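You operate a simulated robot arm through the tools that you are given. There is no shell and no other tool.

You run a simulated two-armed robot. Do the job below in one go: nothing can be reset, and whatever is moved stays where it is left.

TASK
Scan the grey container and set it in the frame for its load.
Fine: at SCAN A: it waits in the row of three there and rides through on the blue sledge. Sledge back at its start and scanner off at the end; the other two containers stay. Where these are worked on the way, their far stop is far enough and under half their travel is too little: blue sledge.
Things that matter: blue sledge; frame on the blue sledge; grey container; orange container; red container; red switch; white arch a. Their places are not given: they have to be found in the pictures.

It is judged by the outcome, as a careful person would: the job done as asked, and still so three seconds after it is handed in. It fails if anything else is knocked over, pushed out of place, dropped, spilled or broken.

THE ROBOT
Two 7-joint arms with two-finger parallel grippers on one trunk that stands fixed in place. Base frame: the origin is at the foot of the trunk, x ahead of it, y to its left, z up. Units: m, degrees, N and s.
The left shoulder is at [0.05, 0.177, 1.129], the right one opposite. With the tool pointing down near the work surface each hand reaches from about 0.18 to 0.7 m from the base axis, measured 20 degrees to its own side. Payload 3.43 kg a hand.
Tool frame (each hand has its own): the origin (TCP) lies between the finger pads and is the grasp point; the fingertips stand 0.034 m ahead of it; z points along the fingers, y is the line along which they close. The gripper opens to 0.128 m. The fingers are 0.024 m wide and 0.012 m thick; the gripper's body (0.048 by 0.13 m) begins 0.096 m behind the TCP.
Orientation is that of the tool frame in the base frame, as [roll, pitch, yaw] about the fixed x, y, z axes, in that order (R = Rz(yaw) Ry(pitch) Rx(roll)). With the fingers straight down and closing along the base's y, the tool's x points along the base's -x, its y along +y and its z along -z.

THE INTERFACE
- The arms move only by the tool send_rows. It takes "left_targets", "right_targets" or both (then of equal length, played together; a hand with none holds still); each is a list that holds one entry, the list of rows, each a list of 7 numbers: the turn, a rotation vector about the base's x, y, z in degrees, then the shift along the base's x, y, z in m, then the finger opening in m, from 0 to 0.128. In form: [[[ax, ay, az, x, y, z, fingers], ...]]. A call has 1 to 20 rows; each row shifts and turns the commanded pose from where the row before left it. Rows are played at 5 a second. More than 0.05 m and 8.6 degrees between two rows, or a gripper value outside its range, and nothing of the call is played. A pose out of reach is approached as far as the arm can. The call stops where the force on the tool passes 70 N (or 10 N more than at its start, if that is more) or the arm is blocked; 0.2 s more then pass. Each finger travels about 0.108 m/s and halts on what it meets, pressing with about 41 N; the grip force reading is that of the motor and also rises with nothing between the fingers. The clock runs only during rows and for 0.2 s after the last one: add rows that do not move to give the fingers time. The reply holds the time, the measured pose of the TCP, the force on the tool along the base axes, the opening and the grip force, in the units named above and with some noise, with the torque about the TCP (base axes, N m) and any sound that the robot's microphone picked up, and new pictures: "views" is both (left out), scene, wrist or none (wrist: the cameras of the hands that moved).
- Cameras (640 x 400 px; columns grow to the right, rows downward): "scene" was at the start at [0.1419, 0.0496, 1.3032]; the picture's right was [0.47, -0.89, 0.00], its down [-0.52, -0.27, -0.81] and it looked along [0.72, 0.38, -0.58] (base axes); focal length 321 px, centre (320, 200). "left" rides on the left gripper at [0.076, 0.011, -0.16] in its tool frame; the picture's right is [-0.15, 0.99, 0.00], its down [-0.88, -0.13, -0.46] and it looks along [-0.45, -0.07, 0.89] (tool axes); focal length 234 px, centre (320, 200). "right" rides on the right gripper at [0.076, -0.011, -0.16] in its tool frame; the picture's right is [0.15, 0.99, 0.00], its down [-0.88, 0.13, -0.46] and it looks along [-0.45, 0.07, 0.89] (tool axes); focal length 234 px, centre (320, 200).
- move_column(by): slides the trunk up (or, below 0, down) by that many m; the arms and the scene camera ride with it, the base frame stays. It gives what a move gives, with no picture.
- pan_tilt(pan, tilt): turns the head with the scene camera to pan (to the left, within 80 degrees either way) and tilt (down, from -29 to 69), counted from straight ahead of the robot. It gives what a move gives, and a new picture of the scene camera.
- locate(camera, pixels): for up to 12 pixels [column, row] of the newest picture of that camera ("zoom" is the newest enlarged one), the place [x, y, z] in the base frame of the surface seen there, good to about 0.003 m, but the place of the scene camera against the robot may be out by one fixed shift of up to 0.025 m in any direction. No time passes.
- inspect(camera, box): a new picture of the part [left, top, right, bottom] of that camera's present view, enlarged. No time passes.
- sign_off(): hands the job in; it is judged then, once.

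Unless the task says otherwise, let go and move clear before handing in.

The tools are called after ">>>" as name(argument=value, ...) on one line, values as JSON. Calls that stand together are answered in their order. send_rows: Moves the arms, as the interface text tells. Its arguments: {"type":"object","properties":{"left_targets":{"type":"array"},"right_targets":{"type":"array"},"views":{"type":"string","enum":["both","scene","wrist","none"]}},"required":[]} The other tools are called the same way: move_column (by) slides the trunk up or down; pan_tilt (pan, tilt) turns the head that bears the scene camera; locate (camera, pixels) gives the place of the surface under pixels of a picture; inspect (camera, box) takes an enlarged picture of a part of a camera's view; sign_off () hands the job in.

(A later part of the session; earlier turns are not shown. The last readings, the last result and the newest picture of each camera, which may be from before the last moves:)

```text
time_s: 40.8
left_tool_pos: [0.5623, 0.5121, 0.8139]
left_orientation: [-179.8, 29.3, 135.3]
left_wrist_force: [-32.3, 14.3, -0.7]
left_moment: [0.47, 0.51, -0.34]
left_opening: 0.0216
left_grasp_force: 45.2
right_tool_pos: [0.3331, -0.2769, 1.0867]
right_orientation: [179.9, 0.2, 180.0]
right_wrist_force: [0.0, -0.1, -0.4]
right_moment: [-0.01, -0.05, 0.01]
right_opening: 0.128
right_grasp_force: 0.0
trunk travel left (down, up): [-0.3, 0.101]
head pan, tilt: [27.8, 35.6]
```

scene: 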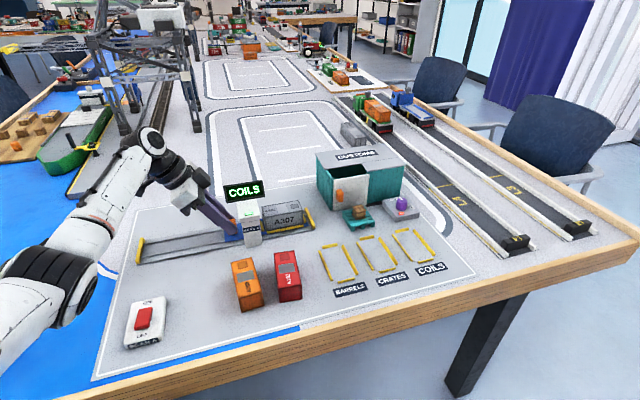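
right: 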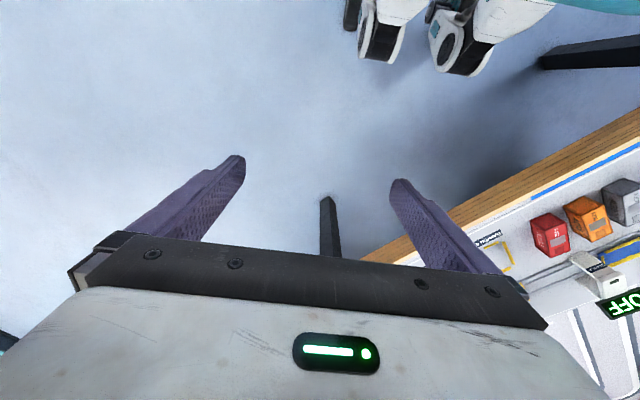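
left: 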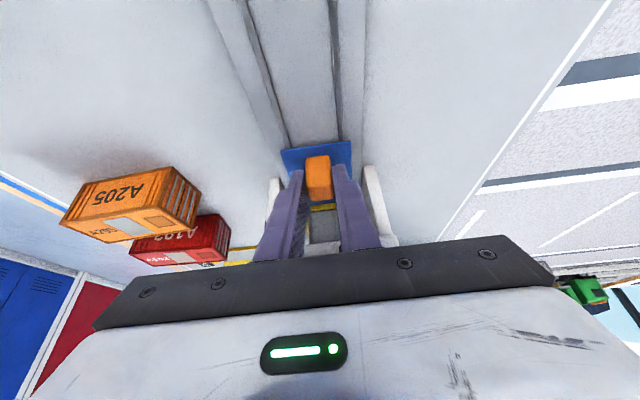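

Resistance of ~33 N against the track direction: the far stop is reached. Zooming to confirm.

>>> inspect(camera="scene", box=[170, 160, 330, 260])

```text
4.00 times, centred on (250, 210) of scene
```

zoom: 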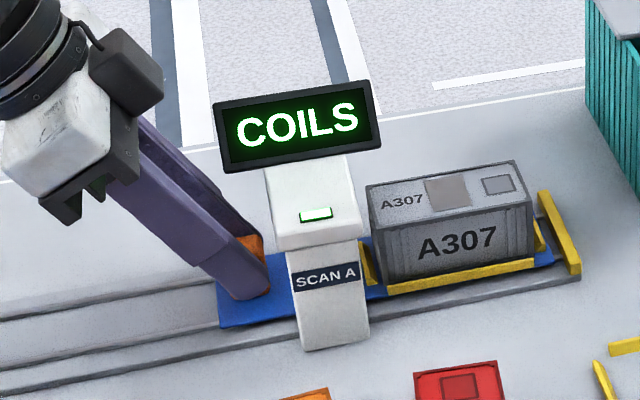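

The container is fully past the arch at the far stop with COILS displayed. Since the COILS frame is far out, I'll later pick the container with this same tilted grip from the sledge's start. Now pulling the sledge back about 0.145 m.

>>> send_rows(left_targets=[[[0, 0, 0, -0.004, 0.004, 0, 0.01], [0, 0, 0, -0.0085, 0.0086, 0, 0.01], [0, 0, 0, -0.0085, 0.0086, 0, 0.01], [0, 0, 0, -0.0085, 0.0086, 0, 0.01], [0, 0, 0, -0.0085, 0.0086, 0, 0.01], [0, 0, 0, -0.0085, 0.0086, 0, 0.01], [0, 0, 0, -0.0085, 0.0086, 0, 0.01], [0, 0, 0, -0.0085, 0.0086, 0, 0.01], [0, 0, 0, -0.0085, 0.0086, 0, 0.01], [0, 0, 0, -0.0085, 0.0086, 0, 0.01], [0, 0, 0, -0.0085, 0.0086, 0, 0.01], [0, 0, 0, -0.0085, 0.0086, 0, 0.01], [0, 0, 0, -0.0085, 0.0086, 0, 0.01], [0, 0, 0, 0, 0, 0, 0.01]]])

```text
time_s: 43.8
left_tool_pos: [0.4593, 0.6156, 0.8141]
left_orientation: [-179.9, 29.9, 135.0]
left_wrist_force: [-7.5, -8.9, -5.6]
left_moment: [0.02, 0.31, -0.15]
left_opening: 0.0216
left_grasp_force: 44.8
right_tool_pos: [0.3364, -0.2793, 1.0856]
right_orientation: [180.0, 0.1, 180.0]
right_wrist_force: [0.2, -0.4, -0.2]
right_moment: [-0.02, 0.02, -0.02]
right_opening: 0.1281
right_grasp_force: 0.0
trunk travel left (down, up): [-0.3, 0.101]
head pan, tilt: [27.8, 35.6]
```

scene: 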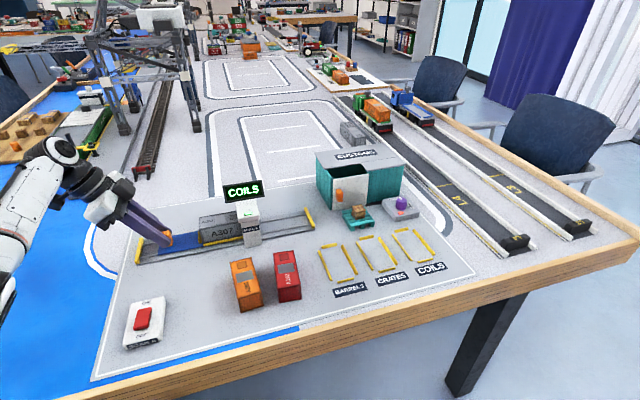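
left: 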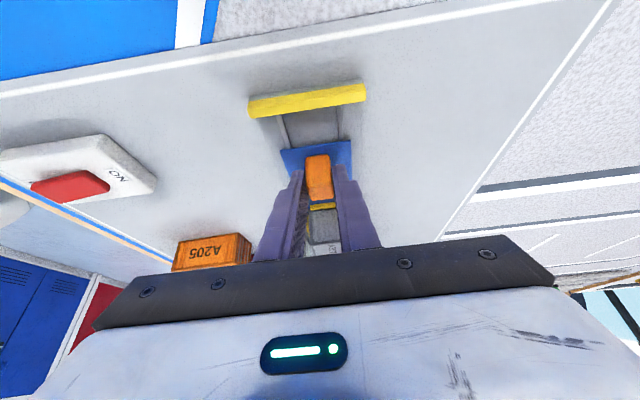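

The sledge follows back with the container in it; about 3.7 cm remain to the start stop at (305,100). Continuing gently until the stop resists.

>>> send_rows(left_targets=[[[0, 0, 0, -0.0072, 0.0056, 0, 0.01], [0, 0, 0, -0.0064, 0.0064, 0, 0.01], [0, 0, 0, -0.0064, 0.0064, 0, 0.01], [0, 0, 0, -0.0028, 0.0028, 0, 0.01], [0, 0, 0, -0.0021, 0.0021, 0, 0.01], [0, 0, 0, -0.0014, 0.0014, 0, 0.01], [0, 0, 0, -0.0014, 0.0014, 0, 0.01], [0, 0, 0, 0, 0, 0, 0.01]]])

```text
time_s: 45.6
left_tool_pos: [0.434, 0.6407, 0.8134]
left_orientation: [-180.0, 30.1, 135.0]
left_wrist_force: [5.3, -10.2, -5.0]
left_moment: [0.65, 0.6, -0.07]
left_opening: 0.0215
left_grasp_force: 44.9
right_tool_pos: [0.3375, -0.2779, 1.0848]
right_orientation: [179.9, 0.1, 180.0]
right_wrist_force: [-0.5, 1.4, -0.6]
right_moment: [-0.03, 0.03, -0.04]
right_opening: 0.1281
right_grasp_force: 0.1
trunk travel left (down, up): [-0.3, 0.101]
head pan, tilt: [27.8, 35.6]
```

scene: 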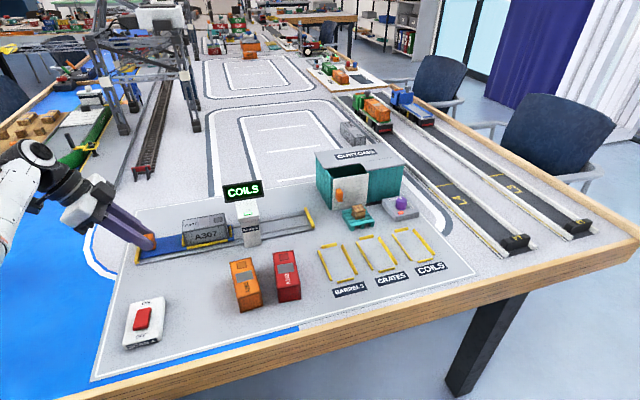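
left: 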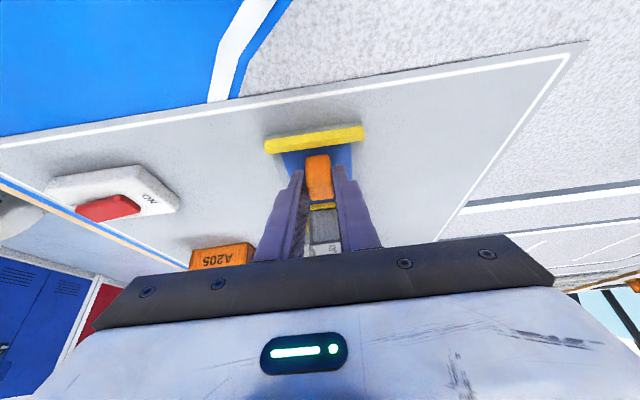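

The sledge is at the start stop or within a millimetre (about +11 N along the track). I'll pull 3 mm more to confirm it's seated.

>>> send_rows(left_targets=[[[0, 0, 0, -0.0011, 0.0011, 0, 0.01], [0, 0, 0, -0.0011, 0.0011, 0, 0.01], [0, 0, 0, 0, 0, 0, 0.01]]], views="none")

>>> inspect(camera="left", box=[250, 110, 380, 220])

>>> inspect(camera="scene", box=[110, 170, 330, 308])

```text
time_s: 46.4
left_tool_pos: [0.4334, 0.641, 0.8138]
left_orientation: [179.8, 30.4, 135.1]
left_wrist_force: [27.2, -13.1, -8.6]
left_moment: [0.13, -0.15, 0.06]
left_opening: 0.0216
left_grasp_force: 44.6
right_tool_pos: [0.3383, -0.2786, 1.0856]
right_orientation: [-179.9, -0.1, -180.0]
right_wrist_force: [-0.2, 0.7, 0.3]
right_moment: [0.01, -0.01, 0.01]
right_opening: 0.1278
right_grasp_force: 0.1
trunk travel left (down, up): [-0.3, 0.101]
head pan, tilt: [27.8, 35.6]
```

```text
3.64 times, centred on (315, 165) of left
```

zoom: 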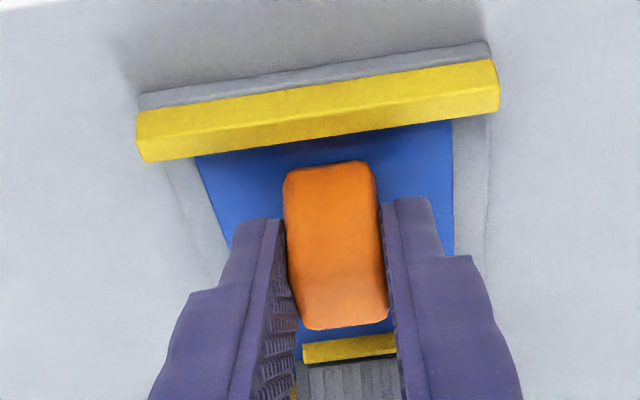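

```text
2.90 times, centred on (220, 239) of scene
```

zoom: 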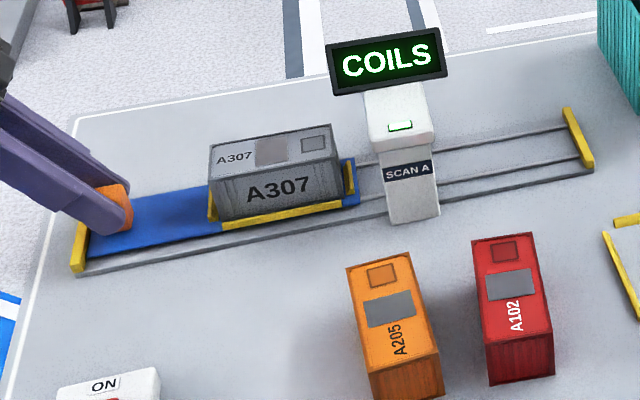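

Sledge is firmly at its start stop (28 N) with the container aboard. I'll ease off, open, lift straight up, and then test the empty hand's reach over the COILS frame with this tilt before picking anything.

>>> send_rows(left_targets=[[[0, 0, 0, 0.0018, -0.0018, 0, 0.01], [0, 0, 0, 0, 0, 0, 0.03], [0, 0, 0, 0, 0, 0, 0.06], [0, 0, 0, 0, 0, 0, 0.06], [0, 0, 0, 0, 0, 0.03, 0.06], [0, 0, 0, 0, 0, 0.045, 0.06], [0, 0, 0, 0, 0, 0.045, 0.06], [0, 0, 0, 0, 0, 0.045, 0.06], [0, 0, 0, 0, 0, 0, 0.06]]])

```text
time_s: 48.4
left_tool_pos: [0.4285, 0.6428, 0.9784]
left_orientation: [-179.9, 30.2, 135.1]
left_wrist_force: [0.7, 0.3, -0.2]
left_moment: [0.0, 0.03, -0.01]
left_opening: 0.0599
left_grasp_force: 0.1
right_tool_pos: [0.3353, -0.2789, 1.0858]
right_orientation: [-180.0, 0.1, -180.0]
right_wrist_force: [0.1, 0.5, -0.2]
right_moment: [-0.04, 0.02, 0.0]
right_opening: 0.1279
right_grasp_force: 0.1
trunk travel left (down, up): [-0.3, 0.101]
head pan, tilt: [27.8, 35.6]
```

scene: 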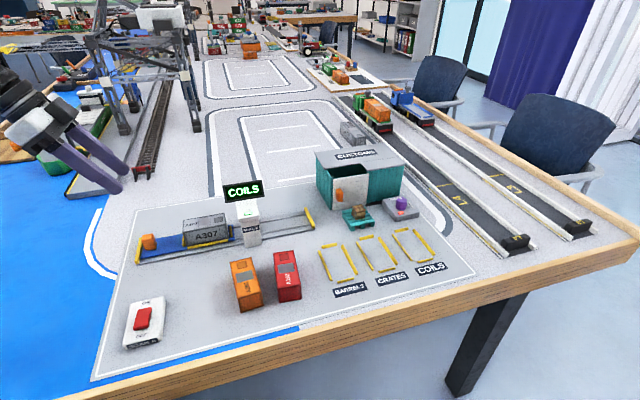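
left: 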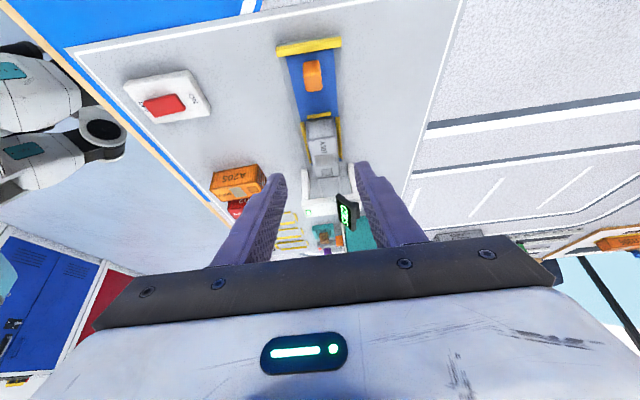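

The sledge, container and scene look right after release. Now the reach test: moving the empty hand over to the COILS frame at z≈0.98 while turning +90° about the vertical.

>>> send_rows(left_targets=[[[0, 0, 6.43, 0.0221, -0.0381, 0, 0.06], [0, 0, 6.43, 0.0221, -0.0381, 0, 0.06], [0, 0, 6.43, 0.0221, -0.0381, 0, 0.06], [0, 0, 6.43, 0.0221, -0.0381, 0, 0.06], [0, 0, 6.43, 0.0221, -0.0381, 0, 0.06], [0, 0, 6.43, 0.0221, -0.0381, 0, 0.06], [0, 0, 6.43, 0.0221, -0.0381, 0, 0.06], [0, 0, 6.43, 0.0221, -0.0381, 0, 0.06], [0, 0, 6.43, 0.0221, -0.0381, 0, 0.06], [0, 0, 6.43, 0.0221, -0.0381, 0, 0.06], [0, 0, 6.43, 0.0221, -0.0381, 0, 0.06], [0, 0, 6.43, 0.0221, -0.0381, 0, 0.06], [0, 0, 6.43, 0.0221, -0.0381, 0, 0.06], [0, 0, 6.43, 0.0221, -0.0381, 0, 0.06], [0, 0, 0, 0, 0, 0, 0.06], [0, 0, 0, 0, 0, 0, 0.06]]])

```text
time_s: 51.8
left_tool_pos: [0.6994, 0.119, 0.9715]
left_orientation: [-179.9, 30.0, -136.6]
left_wrist_force: [0.4, 0.5, -1.1]
left_moment: [-0.01, 0.03, 0.0]
left_opening: 0.0599
left_grasp_force: 0.1
left hand out of reach, approached as far as the arm can: row 14
right_tool_pos: [0.3366, -0.2787, 1.0866]
right_orientation: [180.0, 0.1, 180.0]
right_wrist_force: [-1.2, -0.1, -0.6]
right_moment: [0.01, 0.01, 0.06]
right_opening: 0.1279
right_grasp_force: 0.0
trunk travel left (down, up): [-0.3, 0.101]
head pan, tilt: [27.8, 35.6]
```

scene: 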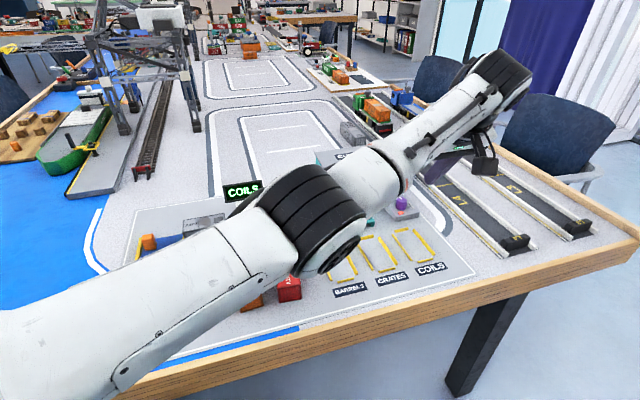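
left: 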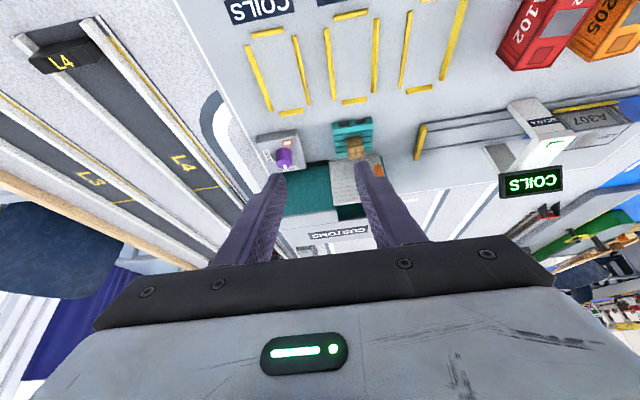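

At 30° tilt the arm stops at (0.699, 0.119), about 4 cm short of the COILS frame (~0.738, 0.11). I'll test a steeper tilt (55°), which brings the wrist nearer, still well above the table.

>>> send_rows(left_targets=[[[4.42, -4.42, 0, 0, 0, 0, 0.06], [4.42, -4.42, 0, 0, 0, 0, 0.06], [4.42, -4.42, 0, 0, 0, 0, 0.06], [4.42, -4.42, 0, 0, 0, 0, 0.06], [0, 0, 0, 0, 0, 0, 0.06], [0, 0, 0, 0, 0, 0, 0.06], [0, 0, 0, 0, 0, 0, 0.06]]], views="wrist")

```text
time_s: 53.4
left_tool_pos: [0.6971, 0.1193, 0.9719]
left_orientation: [-179.9, 55.1, -134.9]
left_wrist_force: [-0.3, -0.3, -0.1]
left_moment: [0.01, -0.01, -0.01]
left_opening: 0.0598
left_grasp_force: 0.1
right_tool_pos: [0.3364, -0.2781, 1.0866]
right_orientation: [180.0, 0.1, -180.0]
right_wrist_force: [0.2, -0.5, -0.6]
right_moment: [-0.01, -0.03, 0.01]
right_opening: 0.1283
right_grasp_force: 0.1
trunk travel left (down, up): [-0.3, 0.101]
head pan, tilt: [27.8, 35.6]
```

left: 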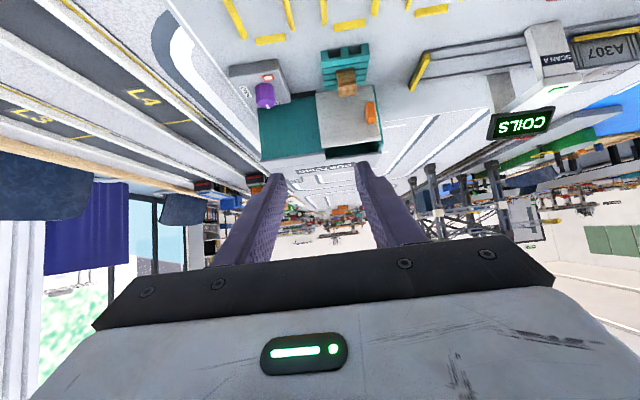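

With 55° tilt the hand holds its place easily. Now I'll move forward 4 cm to see if (0.738, 0.11) is reachable.

>>> send_rows(left_targets=[[[0, 0, 0, 0.02, -0.0045, 0, 0.06], [0, 0, 0, 0.021, -0.0045, 0, 0.06], [0, 0, 0, 0, 0, 0, 0.06], [0, 0, 0, 0, 0, 0, 0.06]]], views="none")

```text
time_s: 54.6
left_tool_pos: [0.7412, 0.1499, 0.9647]
left_orientation: [179.0, 55.2, -132.9]
left_wrist_force: [0.0, 0.1, -0.4]
left_moment: [0.0, -0.07, 0.01]
left_opening: 0.0601
left_grasp_force: 0.1
right_tool_pos: [0.3363, -0.2782, 1.0858]
right_orientation: [179.9, 0.1, -179.9]
right_wrist_force: [-0.2, 0.4, -0.1]
right_moment: [0.02, -0.01, 0.02]
right_opening: 0.128
right_grasp_force: 0.0
trunk travel left (down, up): [-0.3, 0.101]
head pan, tilt: [27.8, 35.6]
stopped in row 4 (left hand): the arm was blocked; the commanded pose is now the measured one
```

The arm reported being blocked at (0.741, 0.150). I'll look at both pictures before anything else.

>>> inspect(camera="scene", box=[0, 0, 640, 400])

>>> inspect(camera="left", box=[0, 0, 640, 400])

>>> inspect(camera="right", box=[0, 0, 640, 400])

```text
1.00 times, centred on (320, 200) of scene (not enlarged: the box is as wide or as high as the picture)
```

zoom: 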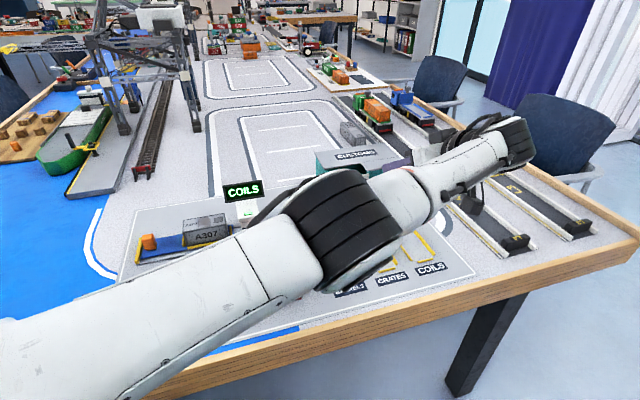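

```text
1.00 times, centred on (320, 200) of left (not enlarged: the box is as wide or as high as the picture)
```

zoom: 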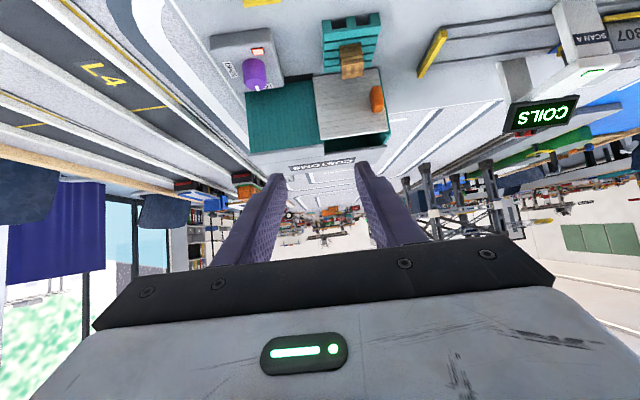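

```text
1.00 times, centred on (320, 200) of right (not enlarged: the box is as wide or as high as the picture)
```

zoom: 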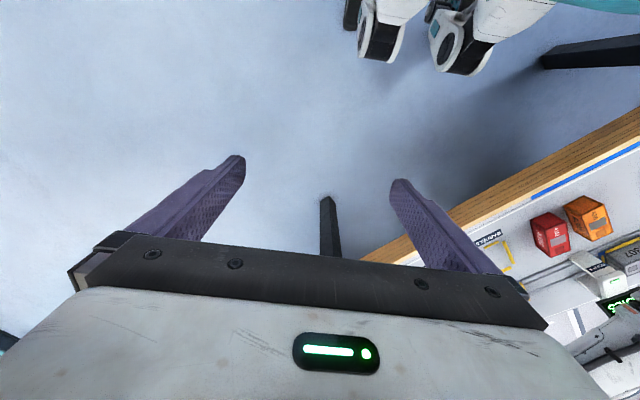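

Nothing was touched; the left arm is simply near its limits leaning that way. Leaning the other way (wrist to the left, as in the knob grip, with the fingers along the container's length) should suit the left arm better, so I'll back off and turn to that orientation for another reach test.

>>> send_rows(left_targets=[[[-2.5, 2.5, 0, -0.035, 0.015, 0.005, 0.06], [-2.5, 2.5, 0, -0.035, 0.015, 0.005, 0.06], [-2.5, 2.5, 0, -0.035, 0.015, 0.005, 0.06], [0, 0, -8.3, -0.002, 0.002, 0, 0.06], [0, 0, -8.3, 0, 0, 0, 0.06], [0, 0, -8.3, 0, 0, 0, 0.06], [0, 0, -8.3, 0, 0, 0, 0.06], [0, 0, -8.3, 0, 0, 0, 0.06], [0, 0, -8.3, 0, 0, 0, 0.06], [0, 0, -8.3, 0, 0, 0, 0.06], [0, 0, -8.3, 0, 0, 0, 0.06], [0, 0, -8.3, 0, 0, 0, 0.06], [0, 0, -8.3, 0, 0, 0, 0.06], [0, 0, -8.3, 0, 0, 0, 0.06], [0, 0, 0, 0, 0, 0, 0.06], [0, 0, 0, 0, 0, 0, 0.06]]])

```text
time_s: 58.0
left_tool_pos: [0.6323, 0.1923, 0.9792]
left_orientation: [178.6, 44.5, 135.1]
left_wrist_force: [0.5, 0.0, 0.8]
left_moment: [0.01, -0.02, 0.01]
left_opening: 0.0597
left_grasp_force: 0.2
right_tool_pos: [0.3365, -0.2771, 1.0849]
right_orientation: [180.0, 0.2, -180.0]
right_wrist_force: [0.3, -0.2, 0.4]
right_moment: [0.05, 0.0, -0.01]
right_opening: 0.128
right_grasp_force: 0.1
trunk travel left (down, up): [-0.3, 0.101]
head pan, tilt: [27.8, 35.6]
```

scene: 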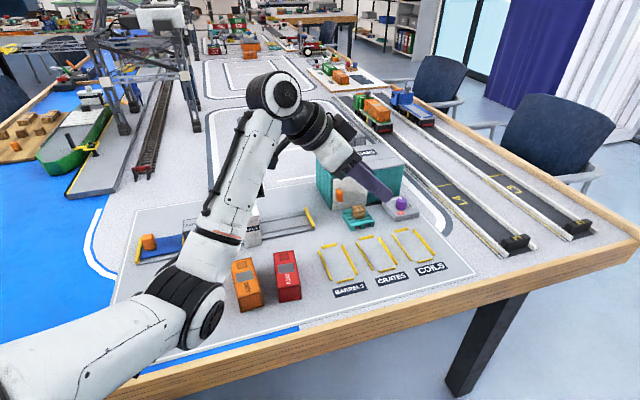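
left: 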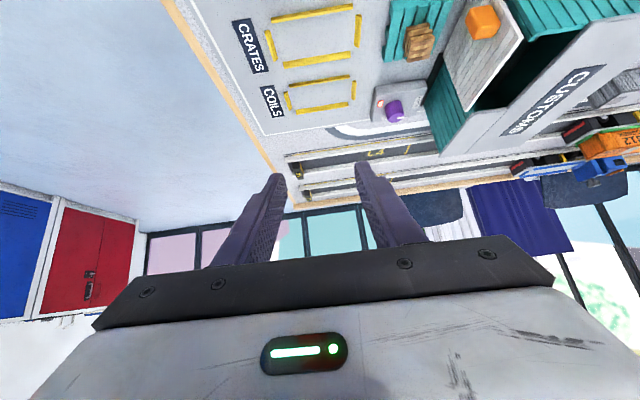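

This configuration looks relaxed, and the left view shows the COILS frame (283–355, 75–115), the purple knob (393,110) and CRATES frame. Let me locate them while in view.

>>> inspect(camera="left", box=[240, 0, 460, 150])

```text
2.67 times, centred on (350, 75) of left
```

zoom: 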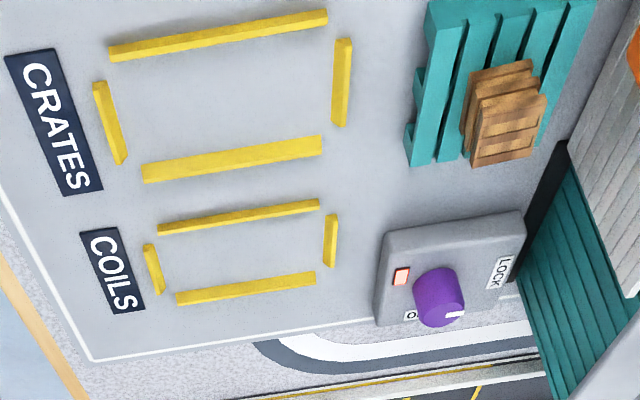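

>>> locate(camera="zoom", pixels=[[153, 268], [330, 240], [240, 217], [248, 289], [242, 252], [110, 120], [341, 82], [218, 35], [232, 158], [385, 290], [395, 230], [438, 285]])

>>> locate(camera="zoom", pixels=[[160, 230], [318, 205], [178, 298], [314, 280], [147, 247], [161, 290], [326, 265], [334, 217], [376, 320], [523, 215], [225, 100], [420, 160]])

```text
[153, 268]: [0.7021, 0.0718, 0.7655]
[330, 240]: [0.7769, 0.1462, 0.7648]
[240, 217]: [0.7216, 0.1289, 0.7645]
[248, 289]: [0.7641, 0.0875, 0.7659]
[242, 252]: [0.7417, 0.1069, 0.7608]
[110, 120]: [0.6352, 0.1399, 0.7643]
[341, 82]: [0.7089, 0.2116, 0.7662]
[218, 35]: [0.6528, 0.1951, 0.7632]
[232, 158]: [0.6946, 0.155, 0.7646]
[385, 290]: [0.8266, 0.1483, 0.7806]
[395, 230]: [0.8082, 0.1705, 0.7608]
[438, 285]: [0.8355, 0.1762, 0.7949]
```

```text
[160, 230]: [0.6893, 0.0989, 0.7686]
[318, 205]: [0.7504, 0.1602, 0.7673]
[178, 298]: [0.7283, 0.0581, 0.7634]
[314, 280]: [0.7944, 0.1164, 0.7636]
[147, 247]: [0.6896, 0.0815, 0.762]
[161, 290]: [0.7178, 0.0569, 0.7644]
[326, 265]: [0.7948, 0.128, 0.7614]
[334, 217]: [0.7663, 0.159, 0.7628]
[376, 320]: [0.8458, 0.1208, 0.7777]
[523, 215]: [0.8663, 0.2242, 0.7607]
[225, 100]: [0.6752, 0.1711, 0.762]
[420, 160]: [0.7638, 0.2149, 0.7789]
```

COILS frame centre ≈ (0.741, 0.108), axis ≈ 45°, and the control box edge is ~3.7 cm past its far rail, leaving room for a finger there. Testing reach to it in this leaning orientation (45°).

>>> send_rows(left_targets=[[[0, 0, 0, 0.0272, -0.021, 0, 0.06], [0, 0, 0, 0.0272, -0.021, 0, 0.06], [0, 0, 0, 0.0272, -0.021, 0, 0.06], [0, 0, 0, 0.0272, -0.021, 0, 0.06], [0, 0, 0, 0, 0, 0, 0.06], [0, 0, 0, 0, 0, 0, 0.06]]])

```text
time_s: 59.4
left_tool_pos: [0.7432, 0.107, 0.9783]
left_orientation: [178.5, 44.5, 135.0]
left_wrist_force: [0.0, 0.0, -0.2]
left_moment: [0.01, 0.02, -0.02]
left_opening: 0.0598
left_grasp_force: 0.0
right_tool_pos: [0.336, -0.2788, 1.086]
right_orientation: [180.0, 0.2, 180.0]
right_wrist_force: [0.5, 0.5, -0.1]
right_moment: [-0.01, 0.02, -0.01]
right_opening: 0.128
right_grasp_force: 0.0
trunk travel left (down, up): [-0.3, 0.101]
head pan, tilt: [27.8, 35.6]
```

scene: 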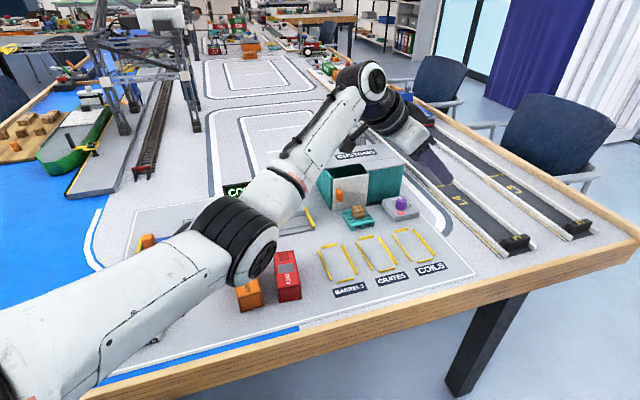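
left: 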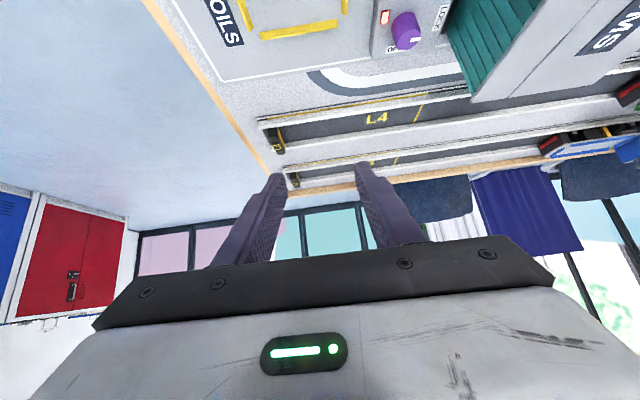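

Reached (0.743, 0.107) with the elbow still bent. Now testing whether the empty hand can come down here to z≈0.86 without lowering the trunk.

>>> send_rows(left_targets=[[[0, 0, 0, 0, 0, -0.03, 0.06], [0, 0, 0, 0, 0, -0.03, 0.06], [0, 0, 0, 0, 0, -0.03, 0.06], [0, 0, 0, 0, 0, -0.03, 0.06], [0, 0, 0, 0, 0, 0, 0.06], [0, 0, 0, 0, 0, 0, 0.06]]])

```text
time_s: 60.8
left_tool_pos: [0.7396, 0.1076, 0.8581]
left_orientation: [178.6, 44.4, 135.3]
left_wrist_force: [0.4, -0.5, 0.1]
left_moment: [0.01, 0.01, 0.0]
left_opening: 0.0599
left_grasp_force: 0.1
right_tool_pos: [0.3364, -0.2776, 1.0849]
right_orientation: [180.0, 0.1, 180.0]
right_wrist_force: [0.6, 0.0, 0.1]
right_moment: [-0.02, 0.0, 0.01]
right_opening: 0.1279
right_grasp_force: 0.0
trunk travel left (down, up): [-0.3, 0.101]
head pan, tilt: [27.8, 35.6]
```

scene: 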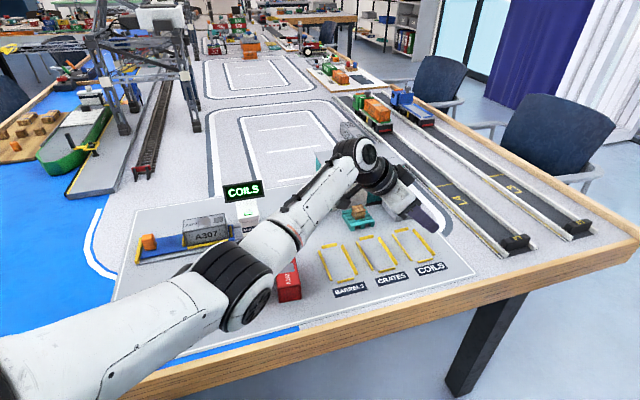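
left: 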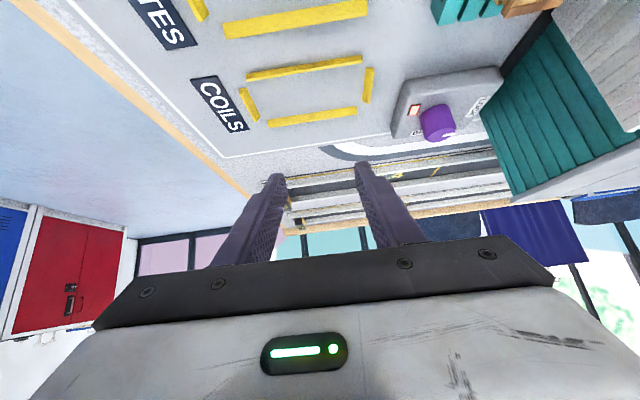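

It reaches z 0.858 at the frame. I need to know how low the elbow and forearm are over the containers, the pallet and arch in this pose.

>>> locate(camera="scene", pixels=[[240, 280], [250, 315], [265, 250], [310, 215], [350, 170], [395, 185], [385, 200], [150, 310], [200, 335], [410, 205], [360, 195], [290, 262]])

>>> inspect(camera="left", box=[180, 20, 400, 160])

```text
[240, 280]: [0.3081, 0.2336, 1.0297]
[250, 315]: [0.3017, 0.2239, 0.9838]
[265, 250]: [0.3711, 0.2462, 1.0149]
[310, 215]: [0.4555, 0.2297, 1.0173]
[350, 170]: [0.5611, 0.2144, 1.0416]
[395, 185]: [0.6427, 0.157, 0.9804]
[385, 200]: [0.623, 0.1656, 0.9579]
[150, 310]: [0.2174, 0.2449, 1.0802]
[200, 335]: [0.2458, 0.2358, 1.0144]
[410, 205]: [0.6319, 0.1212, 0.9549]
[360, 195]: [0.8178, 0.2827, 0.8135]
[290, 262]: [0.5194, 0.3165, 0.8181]
```

```text
2.86 times, centred on (290, 90) of left
```

zoom: 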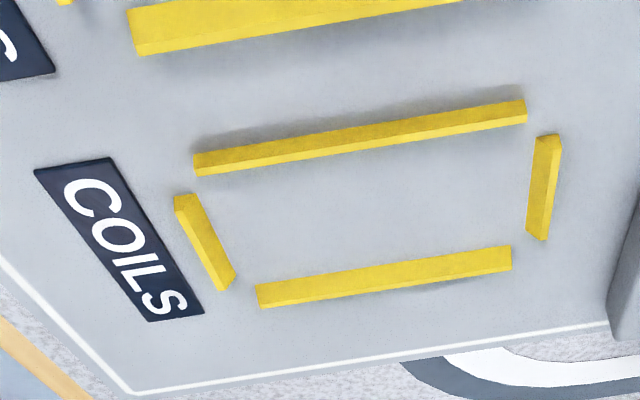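

The arm stays above z≈0.95, clear of everything. Measuring the COILS frame from this close view.

>>> locate(camera="zoom", pixels=[[210, 250], [540, 190], [362, 138], [385, 280], [372, 210], [197, 162], [524, 112], [260, 298], [510, 258], [222, 250], [530, 200], [385, 265]])

>>> locate(camera="zoom", pixels=[[184, 203], [228, 285], [552, 142], [538, 235], [365, 155], [360, 128], [383, 270], [388, 292], [200, 240], [225, 240], [528, 190], [555, 190]])

```text
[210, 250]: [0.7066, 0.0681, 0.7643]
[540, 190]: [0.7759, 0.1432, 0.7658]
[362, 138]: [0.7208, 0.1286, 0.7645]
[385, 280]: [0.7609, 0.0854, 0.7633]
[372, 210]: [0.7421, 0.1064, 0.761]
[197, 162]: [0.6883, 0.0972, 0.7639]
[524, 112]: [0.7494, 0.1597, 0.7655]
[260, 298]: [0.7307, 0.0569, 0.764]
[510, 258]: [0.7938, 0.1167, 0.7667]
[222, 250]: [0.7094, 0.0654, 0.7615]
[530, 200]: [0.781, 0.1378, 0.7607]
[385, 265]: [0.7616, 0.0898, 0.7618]
```

```text
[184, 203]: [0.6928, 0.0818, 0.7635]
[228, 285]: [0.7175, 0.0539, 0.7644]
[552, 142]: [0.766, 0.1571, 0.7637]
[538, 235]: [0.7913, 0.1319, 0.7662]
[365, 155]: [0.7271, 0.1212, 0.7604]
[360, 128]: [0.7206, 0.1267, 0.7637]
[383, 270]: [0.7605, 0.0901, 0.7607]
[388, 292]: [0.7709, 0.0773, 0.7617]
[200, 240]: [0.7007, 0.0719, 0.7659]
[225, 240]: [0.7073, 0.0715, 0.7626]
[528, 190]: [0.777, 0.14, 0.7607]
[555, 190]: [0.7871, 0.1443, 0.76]
```

The frame on this view: centre ≈ (0.741, 0.107), inner ≈ 0.0995×0.050, and the reach works at 44.5° with the fingers along its long side. So I'll grip the container end-to-end on the sledge with the mirrored lean; moving back up and over to a hover beside the sledge, turning +90°.

>>> send_rows(left_targets=[[[0, 0, 0, 0, 0, 0.04, 0.06], [0, 0, 0, 0, 0, 0.04, 0.06], [-0.707, 0.707, -0.98, 0, 0, 0.04, 0.08], [0, 0, 7.5, -0.02, 0.034, 0, 0.108], [0, 0, 7.5, -0.02, 0.034, 0, 0.108], [0, 0, 7.5, -0.02, 0.034, 0, 0.108], [0, 0, 7.5, -0.02, 0.034, 0, 0.108], [0, 0, 7.5, -0.02, 0.034, 0, 0.108], [0, 0, 7.5, -0.02, 0.034, 0, 0.108], [0, 0, 7.5, -0.02, 0.034, 0, 0.108], [0, 0, 7.5, -0.02, 0.034, 0, 0.108], [0, 0, 7.5, -0.02, 0.034, 0, 0.108], [0, 0, 7.5, -0.02, 0.034, 0, 0.108], [0, 0, 7.5, -0.02, 0.034, 0, 0.108], [0, 0, 7.5, -0.02, 0.034, 0, 0.108], [0, 0, 0, 0, 0, 0, 0.108], [0, 0, 0, 0, 0, 0, 0.108]]])

```text
time_s: 64.4
left_tool_pos: [0.5008, 0.5167, 0.9802]
left_orientation: [180.0, 44.4, -134.9]
left_wrist_force: [-1.1, 0.3, -0.3]
left_moment: [0.01, -0.01, 0.01]
left_opening: 0.1078
left_grasp_force: 0.1
right_tool_pos: [0.335, -0.2786, 1.0868]
right_orientation: [180.0, 0.1, 180.0]
right_wrist_force: [1.0, -0.3, 0.4]
right_moment: [-0.02, 0.0, -0.01]
right_opening: 0.1278
right_grasp_force: 0.0
trunk travel left (down, up): [-0.3, 0.101]
head pan, tilt: [27.8, 35.6]
```

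scene: 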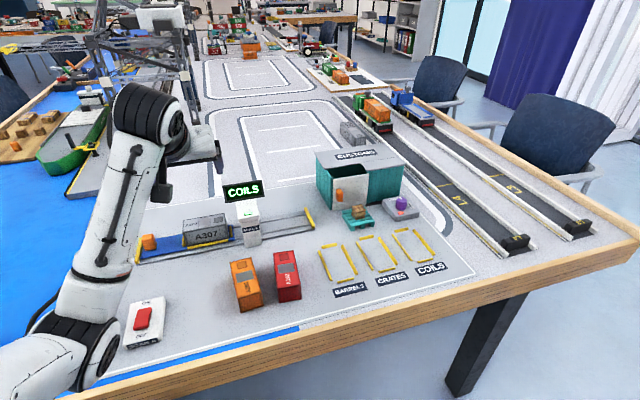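
left: 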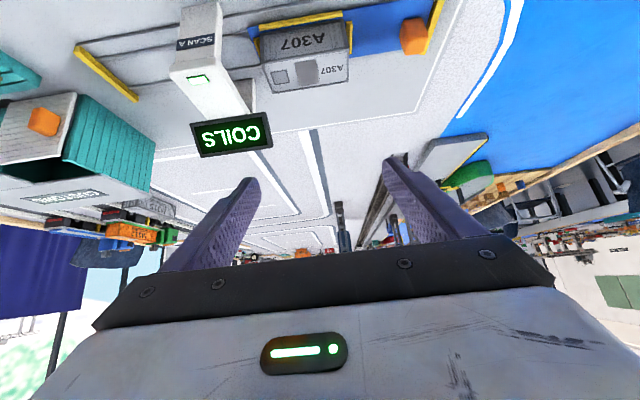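

The hand is in the leaning pose beside the sledge; the container is at (305,65) and the arch at (215,70) in the left view. Measuring container, frame and arch edges again here.

>>> inspect(camera="left", box=[170, 0, 450, 175])

```text
2.29 times, centred on (310, 88) of left
```

zoom: 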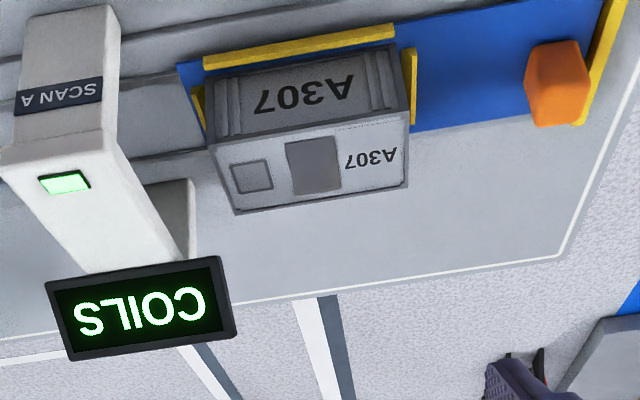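

>>> locate(camera="zoom", pixels=[[214, 143], [408, 112], [236, 210], [402, 186], [314, 165], [300, 120], [118, 130], [122, 20], [215, 258], [236, 335], [205, 100], [412, 85]])

>>> locate(camera="zoom", pixels=[[225, 150], [400, 122], [240, 204], [395, 182], [310, 135], [318, 195], [230, 175], [404, 150], [110, 140], [188, 255], [196, 110], [408, 60]])

```text
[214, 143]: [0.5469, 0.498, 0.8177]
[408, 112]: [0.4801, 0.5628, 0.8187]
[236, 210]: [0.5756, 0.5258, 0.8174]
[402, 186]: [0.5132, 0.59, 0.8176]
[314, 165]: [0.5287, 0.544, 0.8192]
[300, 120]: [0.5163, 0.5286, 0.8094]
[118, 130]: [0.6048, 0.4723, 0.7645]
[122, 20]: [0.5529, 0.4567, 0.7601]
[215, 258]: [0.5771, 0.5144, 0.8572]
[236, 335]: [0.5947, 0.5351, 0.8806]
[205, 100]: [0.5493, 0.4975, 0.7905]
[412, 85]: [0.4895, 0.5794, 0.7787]
```

```text
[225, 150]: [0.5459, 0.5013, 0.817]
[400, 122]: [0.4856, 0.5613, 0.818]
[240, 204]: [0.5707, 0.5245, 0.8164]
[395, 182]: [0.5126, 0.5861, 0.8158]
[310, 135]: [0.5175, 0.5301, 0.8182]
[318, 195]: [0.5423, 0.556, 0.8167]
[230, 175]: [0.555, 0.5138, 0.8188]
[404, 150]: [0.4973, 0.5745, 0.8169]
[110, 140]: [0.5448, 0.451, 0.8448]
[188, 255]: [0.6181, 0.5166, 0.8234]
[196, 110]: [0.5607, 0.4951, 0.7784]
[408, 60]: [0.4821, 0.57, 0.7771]
```

Container centre (s,v) = (−0.0108, 0.759), aligned with the track, top z 0.8175; arch's nearest edge s≈0.0665, display v≥0.768. I'll lower the open hand beside it (robot side), staying clear of the display, to z≈0.86 first.

>>> send_rows(left_targets=[[[0, 0, 0, -0.0015, -0.0021, 0, 0.108], [0, 0, 0, 0, 0, -0.04, 0.108], [0, 0, 0, 0, 0, -0.04, 0.108], [0, 0, 0, 0, 0, -0.04, 0.108], [0, 0, 0, 0, 0, 0, 0.108], [0, 0, 0, 0, 0, 0, 0.108]]])

```text
time_s: 65.8
left_tool_pos: [0.5, 0.5157, 0.8607]
left_orientation: [-180.0, 44.5, -134.8]
left_wrist_force: [-0.1, 0.0, 0.9]
left_moment: [0.0, 0.0, -0.02]
left_opening: 0.1078
left_grasp_force: 0.0
right_tool_pos: [0.3354, -0.2787, 1.0864]
right_orientation: [-180.0, 0.0, 180.0]
right_wrist_force: [0.3, 0.0, 0.0]
right_moment: [0.0, 0.0, 0.0]
right_opening: 0.1282
right_grasp_force: 0.0
trunk travel left (down, up): [-0.3, 0.101]
head pan, tilt: [27.8, 35.6]
```

scene: 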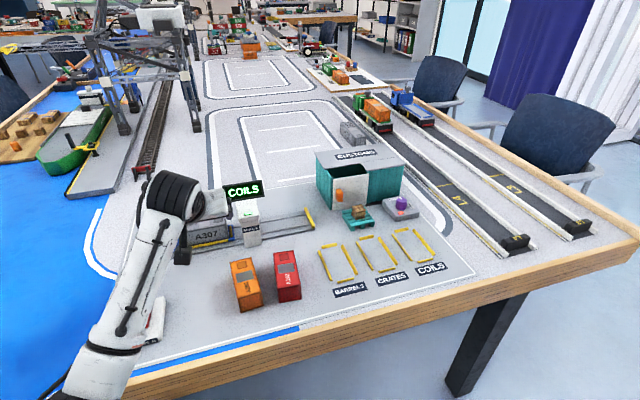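
left: 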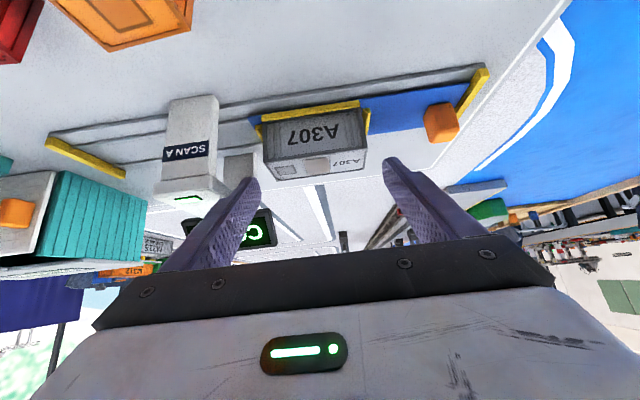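

Both fingers are clear (left fingertip at (240,185) in front of the arch, not touching). Continuing down to z≈0.818 beside the container.

>>> send_rows(left_targets=[[[0, 0, 0, 0.0, -0.001, -0.015, 0.108], [0, 0, 0, 0, 0, -0.015, 0.108], [0, 0, 0, 0, 0, -0.0125, 0.108], [0, 0, 0, 0, 0, 0, 0.108], [0, 0, 0, 0, 0, 0, 0.108]]])

```text
time_s: 67.0
left_tool_pos: [0.5001, 0.5151, 0.8166]
left_orientation: [179.9, 44.5, -134.7]
left_wrist_force: [1.4, -0.2, -0.1]
left_moment: [-0.03, 0.02, -0.02]
left_opening: 0.1082
left_grasp_force: 0.0
right_tool_pos: [0.3355, -0.2781, 1.0856]
right_orientation: [180.0, 0.1, 179.9]
right_wrist_force: [1.3, 0.3, 0.0]
right_moment: [0.01, 0.0, 0.0]
right_opening: 0.128
right_grasp_force: 0.2
trunk travel left (down, up): [-0.3, 0.101]
head pan, tilt: [27.8, 35.6]
```

scene: 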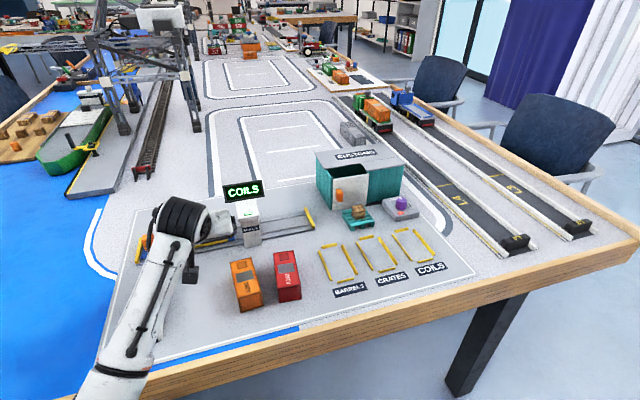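
left: 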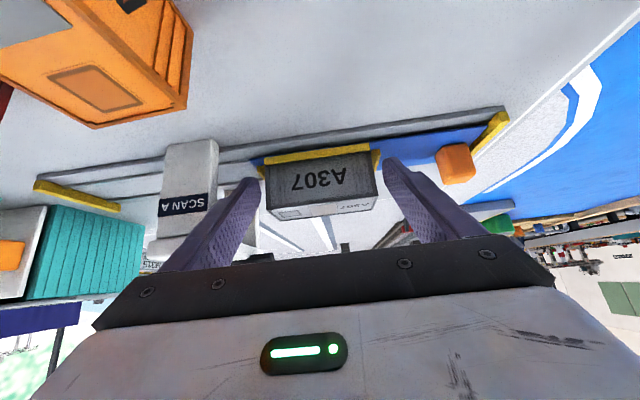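

TCP (0.5001, 0.5151, 0.8166): s = −0.0106, aligned. Zooming to check finger gaps to the container's ends before sliding in.

>>> inspect(camera="left", box=[210, 120, 430, 255])

>>> inspect(camera="scene", box=[130, 180, 290, 280])

```text
2.91 times, centred on (320, 188) of left
```

zoom: 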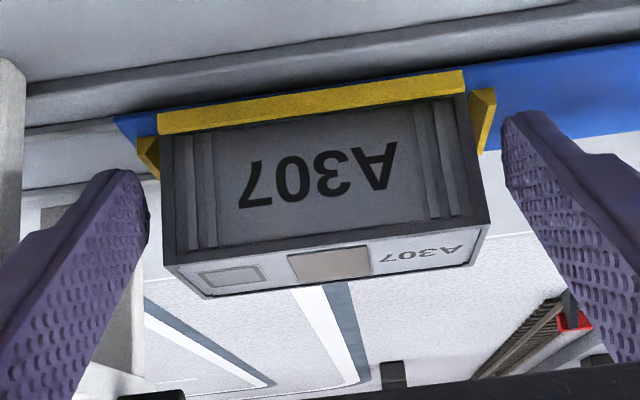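

```text
4.00 times, centred on (210, 230) of scene
```

zoom: 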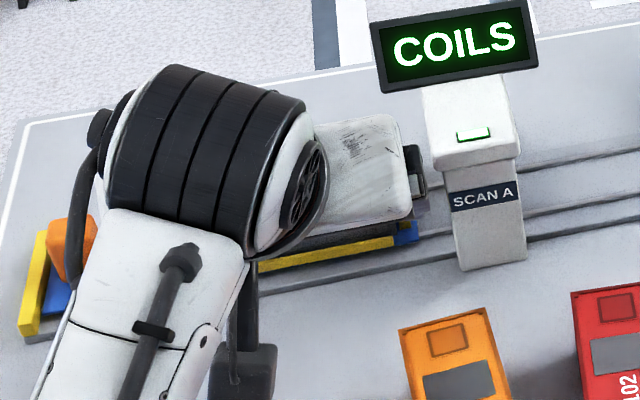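

The container sits centred between the fingers. Sliding 2.9 cm forward (across the track) so the pads flank its two ends.

>>> send_rows(left_targets=[[[0, 0, 0, 0.0068, 0.0068, 0, 0.108], [0, 0, 0, 0.0068, 0.0068, 0, 0.108], [0, 0, 0, 0.0068, 0.0068, 0, 0.108], [0, 0, 0, 0, 0, 0, 0.108], [0, 0, 0, 0, 0, 0, 0.108]]])

```text
time_s: 68.2
left_tool_pos: [0.5216, 0.5323, 0.8186]
left_orientation: [-180.0, 44.5, -134.9]
left_wrist_force: [0.4, -0.5, 0.3]
left_moment: [-0.03, 0.02, 0.0]
left_opening: 0.1081
left_grasp_force: 0.1
right_tool_pos: [0.3358, -0.2778, 1.0858]
right_orientation: [179.9, 0.1, 180.0]
right_wrist_force: [1.0, -0.1, -1.1]
right_moment: [0.02, 0.03, 0.0]
right_opening: 0.1281
right_grasp_force: 0.1
trunk travel left (down, up): [-0.3, 0.101]
head pan, tilt: [27.8, 35.6]
```

scene: 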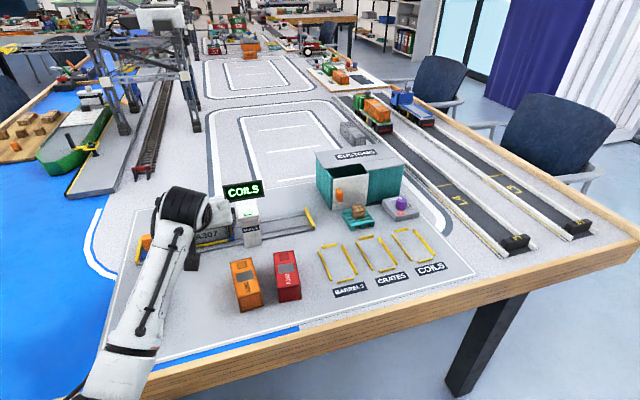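
left: 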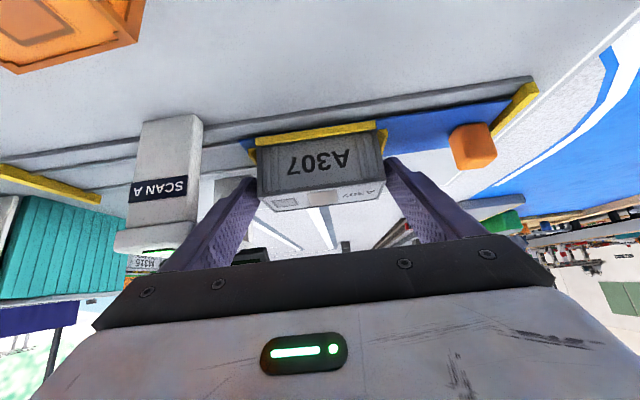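

TCP now s = −0.0076, v = 0.745: about 3 mm too far toward the arch. I'll nudge back and re-check in zoom.

>>> send_rows(left_targets=[[[0, 0, 0, -0.001, 0.0028, -0.001, 0.108], [0, 0, 0, 0, 0, 0, 0.108], [0, 0, 0, 0, 0, 0, 0.108]]], views="none")

>>> inspect(camera="left", box=[210, 110, 430, 250])

```text
time_s: 69.0
left_tool_pos: [0.5205, 0.5353, 0.8159]
left_orientation: [180.0, 44.5, -134.8]
left_wrist_force: [-0.1, -0.3, 0.2]
left_moment: [-0.04, -0.04, -0.01]
left_opening: 0.1075
left_grasp_force: 0.1
right_tool_pos: [0.3363, -0.2788, 1.0857]
right_orientation: [180.0, 0.1, 180.0]
right_wrist_force: [0.2, 0.0, -0.5]
right_moment: [0.02, -0.02, 0.02]
right_opening: 0.128
right_grasp_force: 0.0
trunk travel left (down, up): [-0.3, 0.101]
head pan, tilt: [27.8, 35.6]
```

```text
2.86 times, centred on (320, 180) of left
```

zoom: 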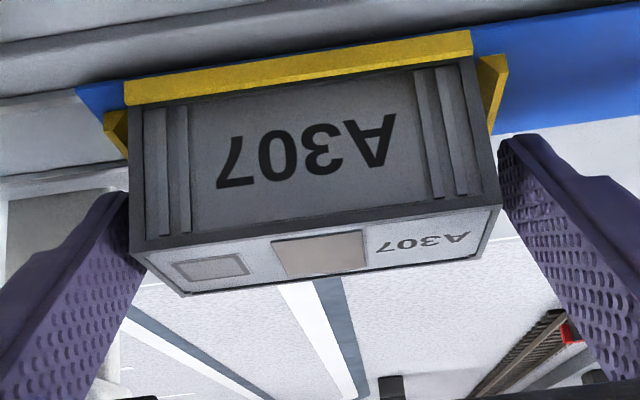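

Aligned now (s = −0.0105, v = 0.7466). Closing the fingers on the container's two ends.

>>> send_rows(left_targets=[[[0, 0, 0, 0, 0, 0, 0.1], [0, 0, 0, 0, 0, 0, 0.095], [0, 0, 0, 0, 0, 0, 0.085], [0, 0, 0, 0, 0, 0, 0.08], [0, 0, 0, 0, 0, 0, 0.08], [0, 0, 0, 0, 0, 0, 0.08]]])

```text
time_s: 70.4
left_tool_pos: [0.5203, 0.5363, 0.8166]
left_orientation: [-180.0, 44.5, -134.9]
left_wrist_force: [0.1, -1.0, -0.5]
left_moment: [-0.05, -0.05, 0.01]
left_opening: 0.0943
left_grasp_force: 40.8
right_tool_pos: [0.3364, -0.2782, 1.0856]
right_orientation: [-179.9, 0.1, 180.0]
right_wrist_force: [-0.8, -0.2, 0.0]
right_moment: [-0.02, 0.0, 0.0]
right_opening: 0.1279
right_grasp_force: 0.1
trunk travel left (down, up): [-0.3, 0.101]
head pan, tilt: [27.8, 35.6]
```

scene: 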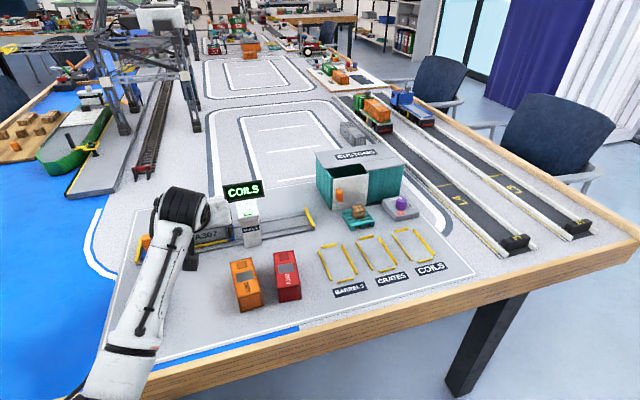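
left: 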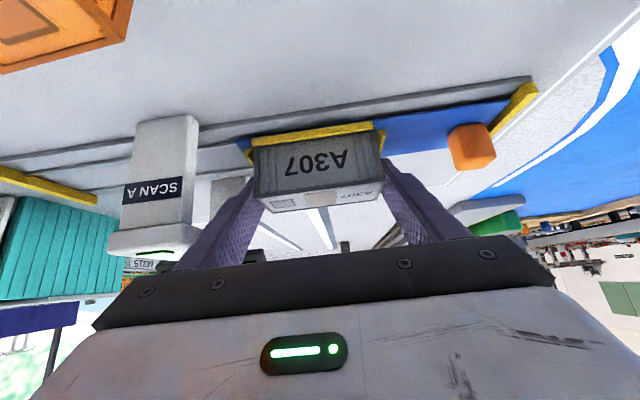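

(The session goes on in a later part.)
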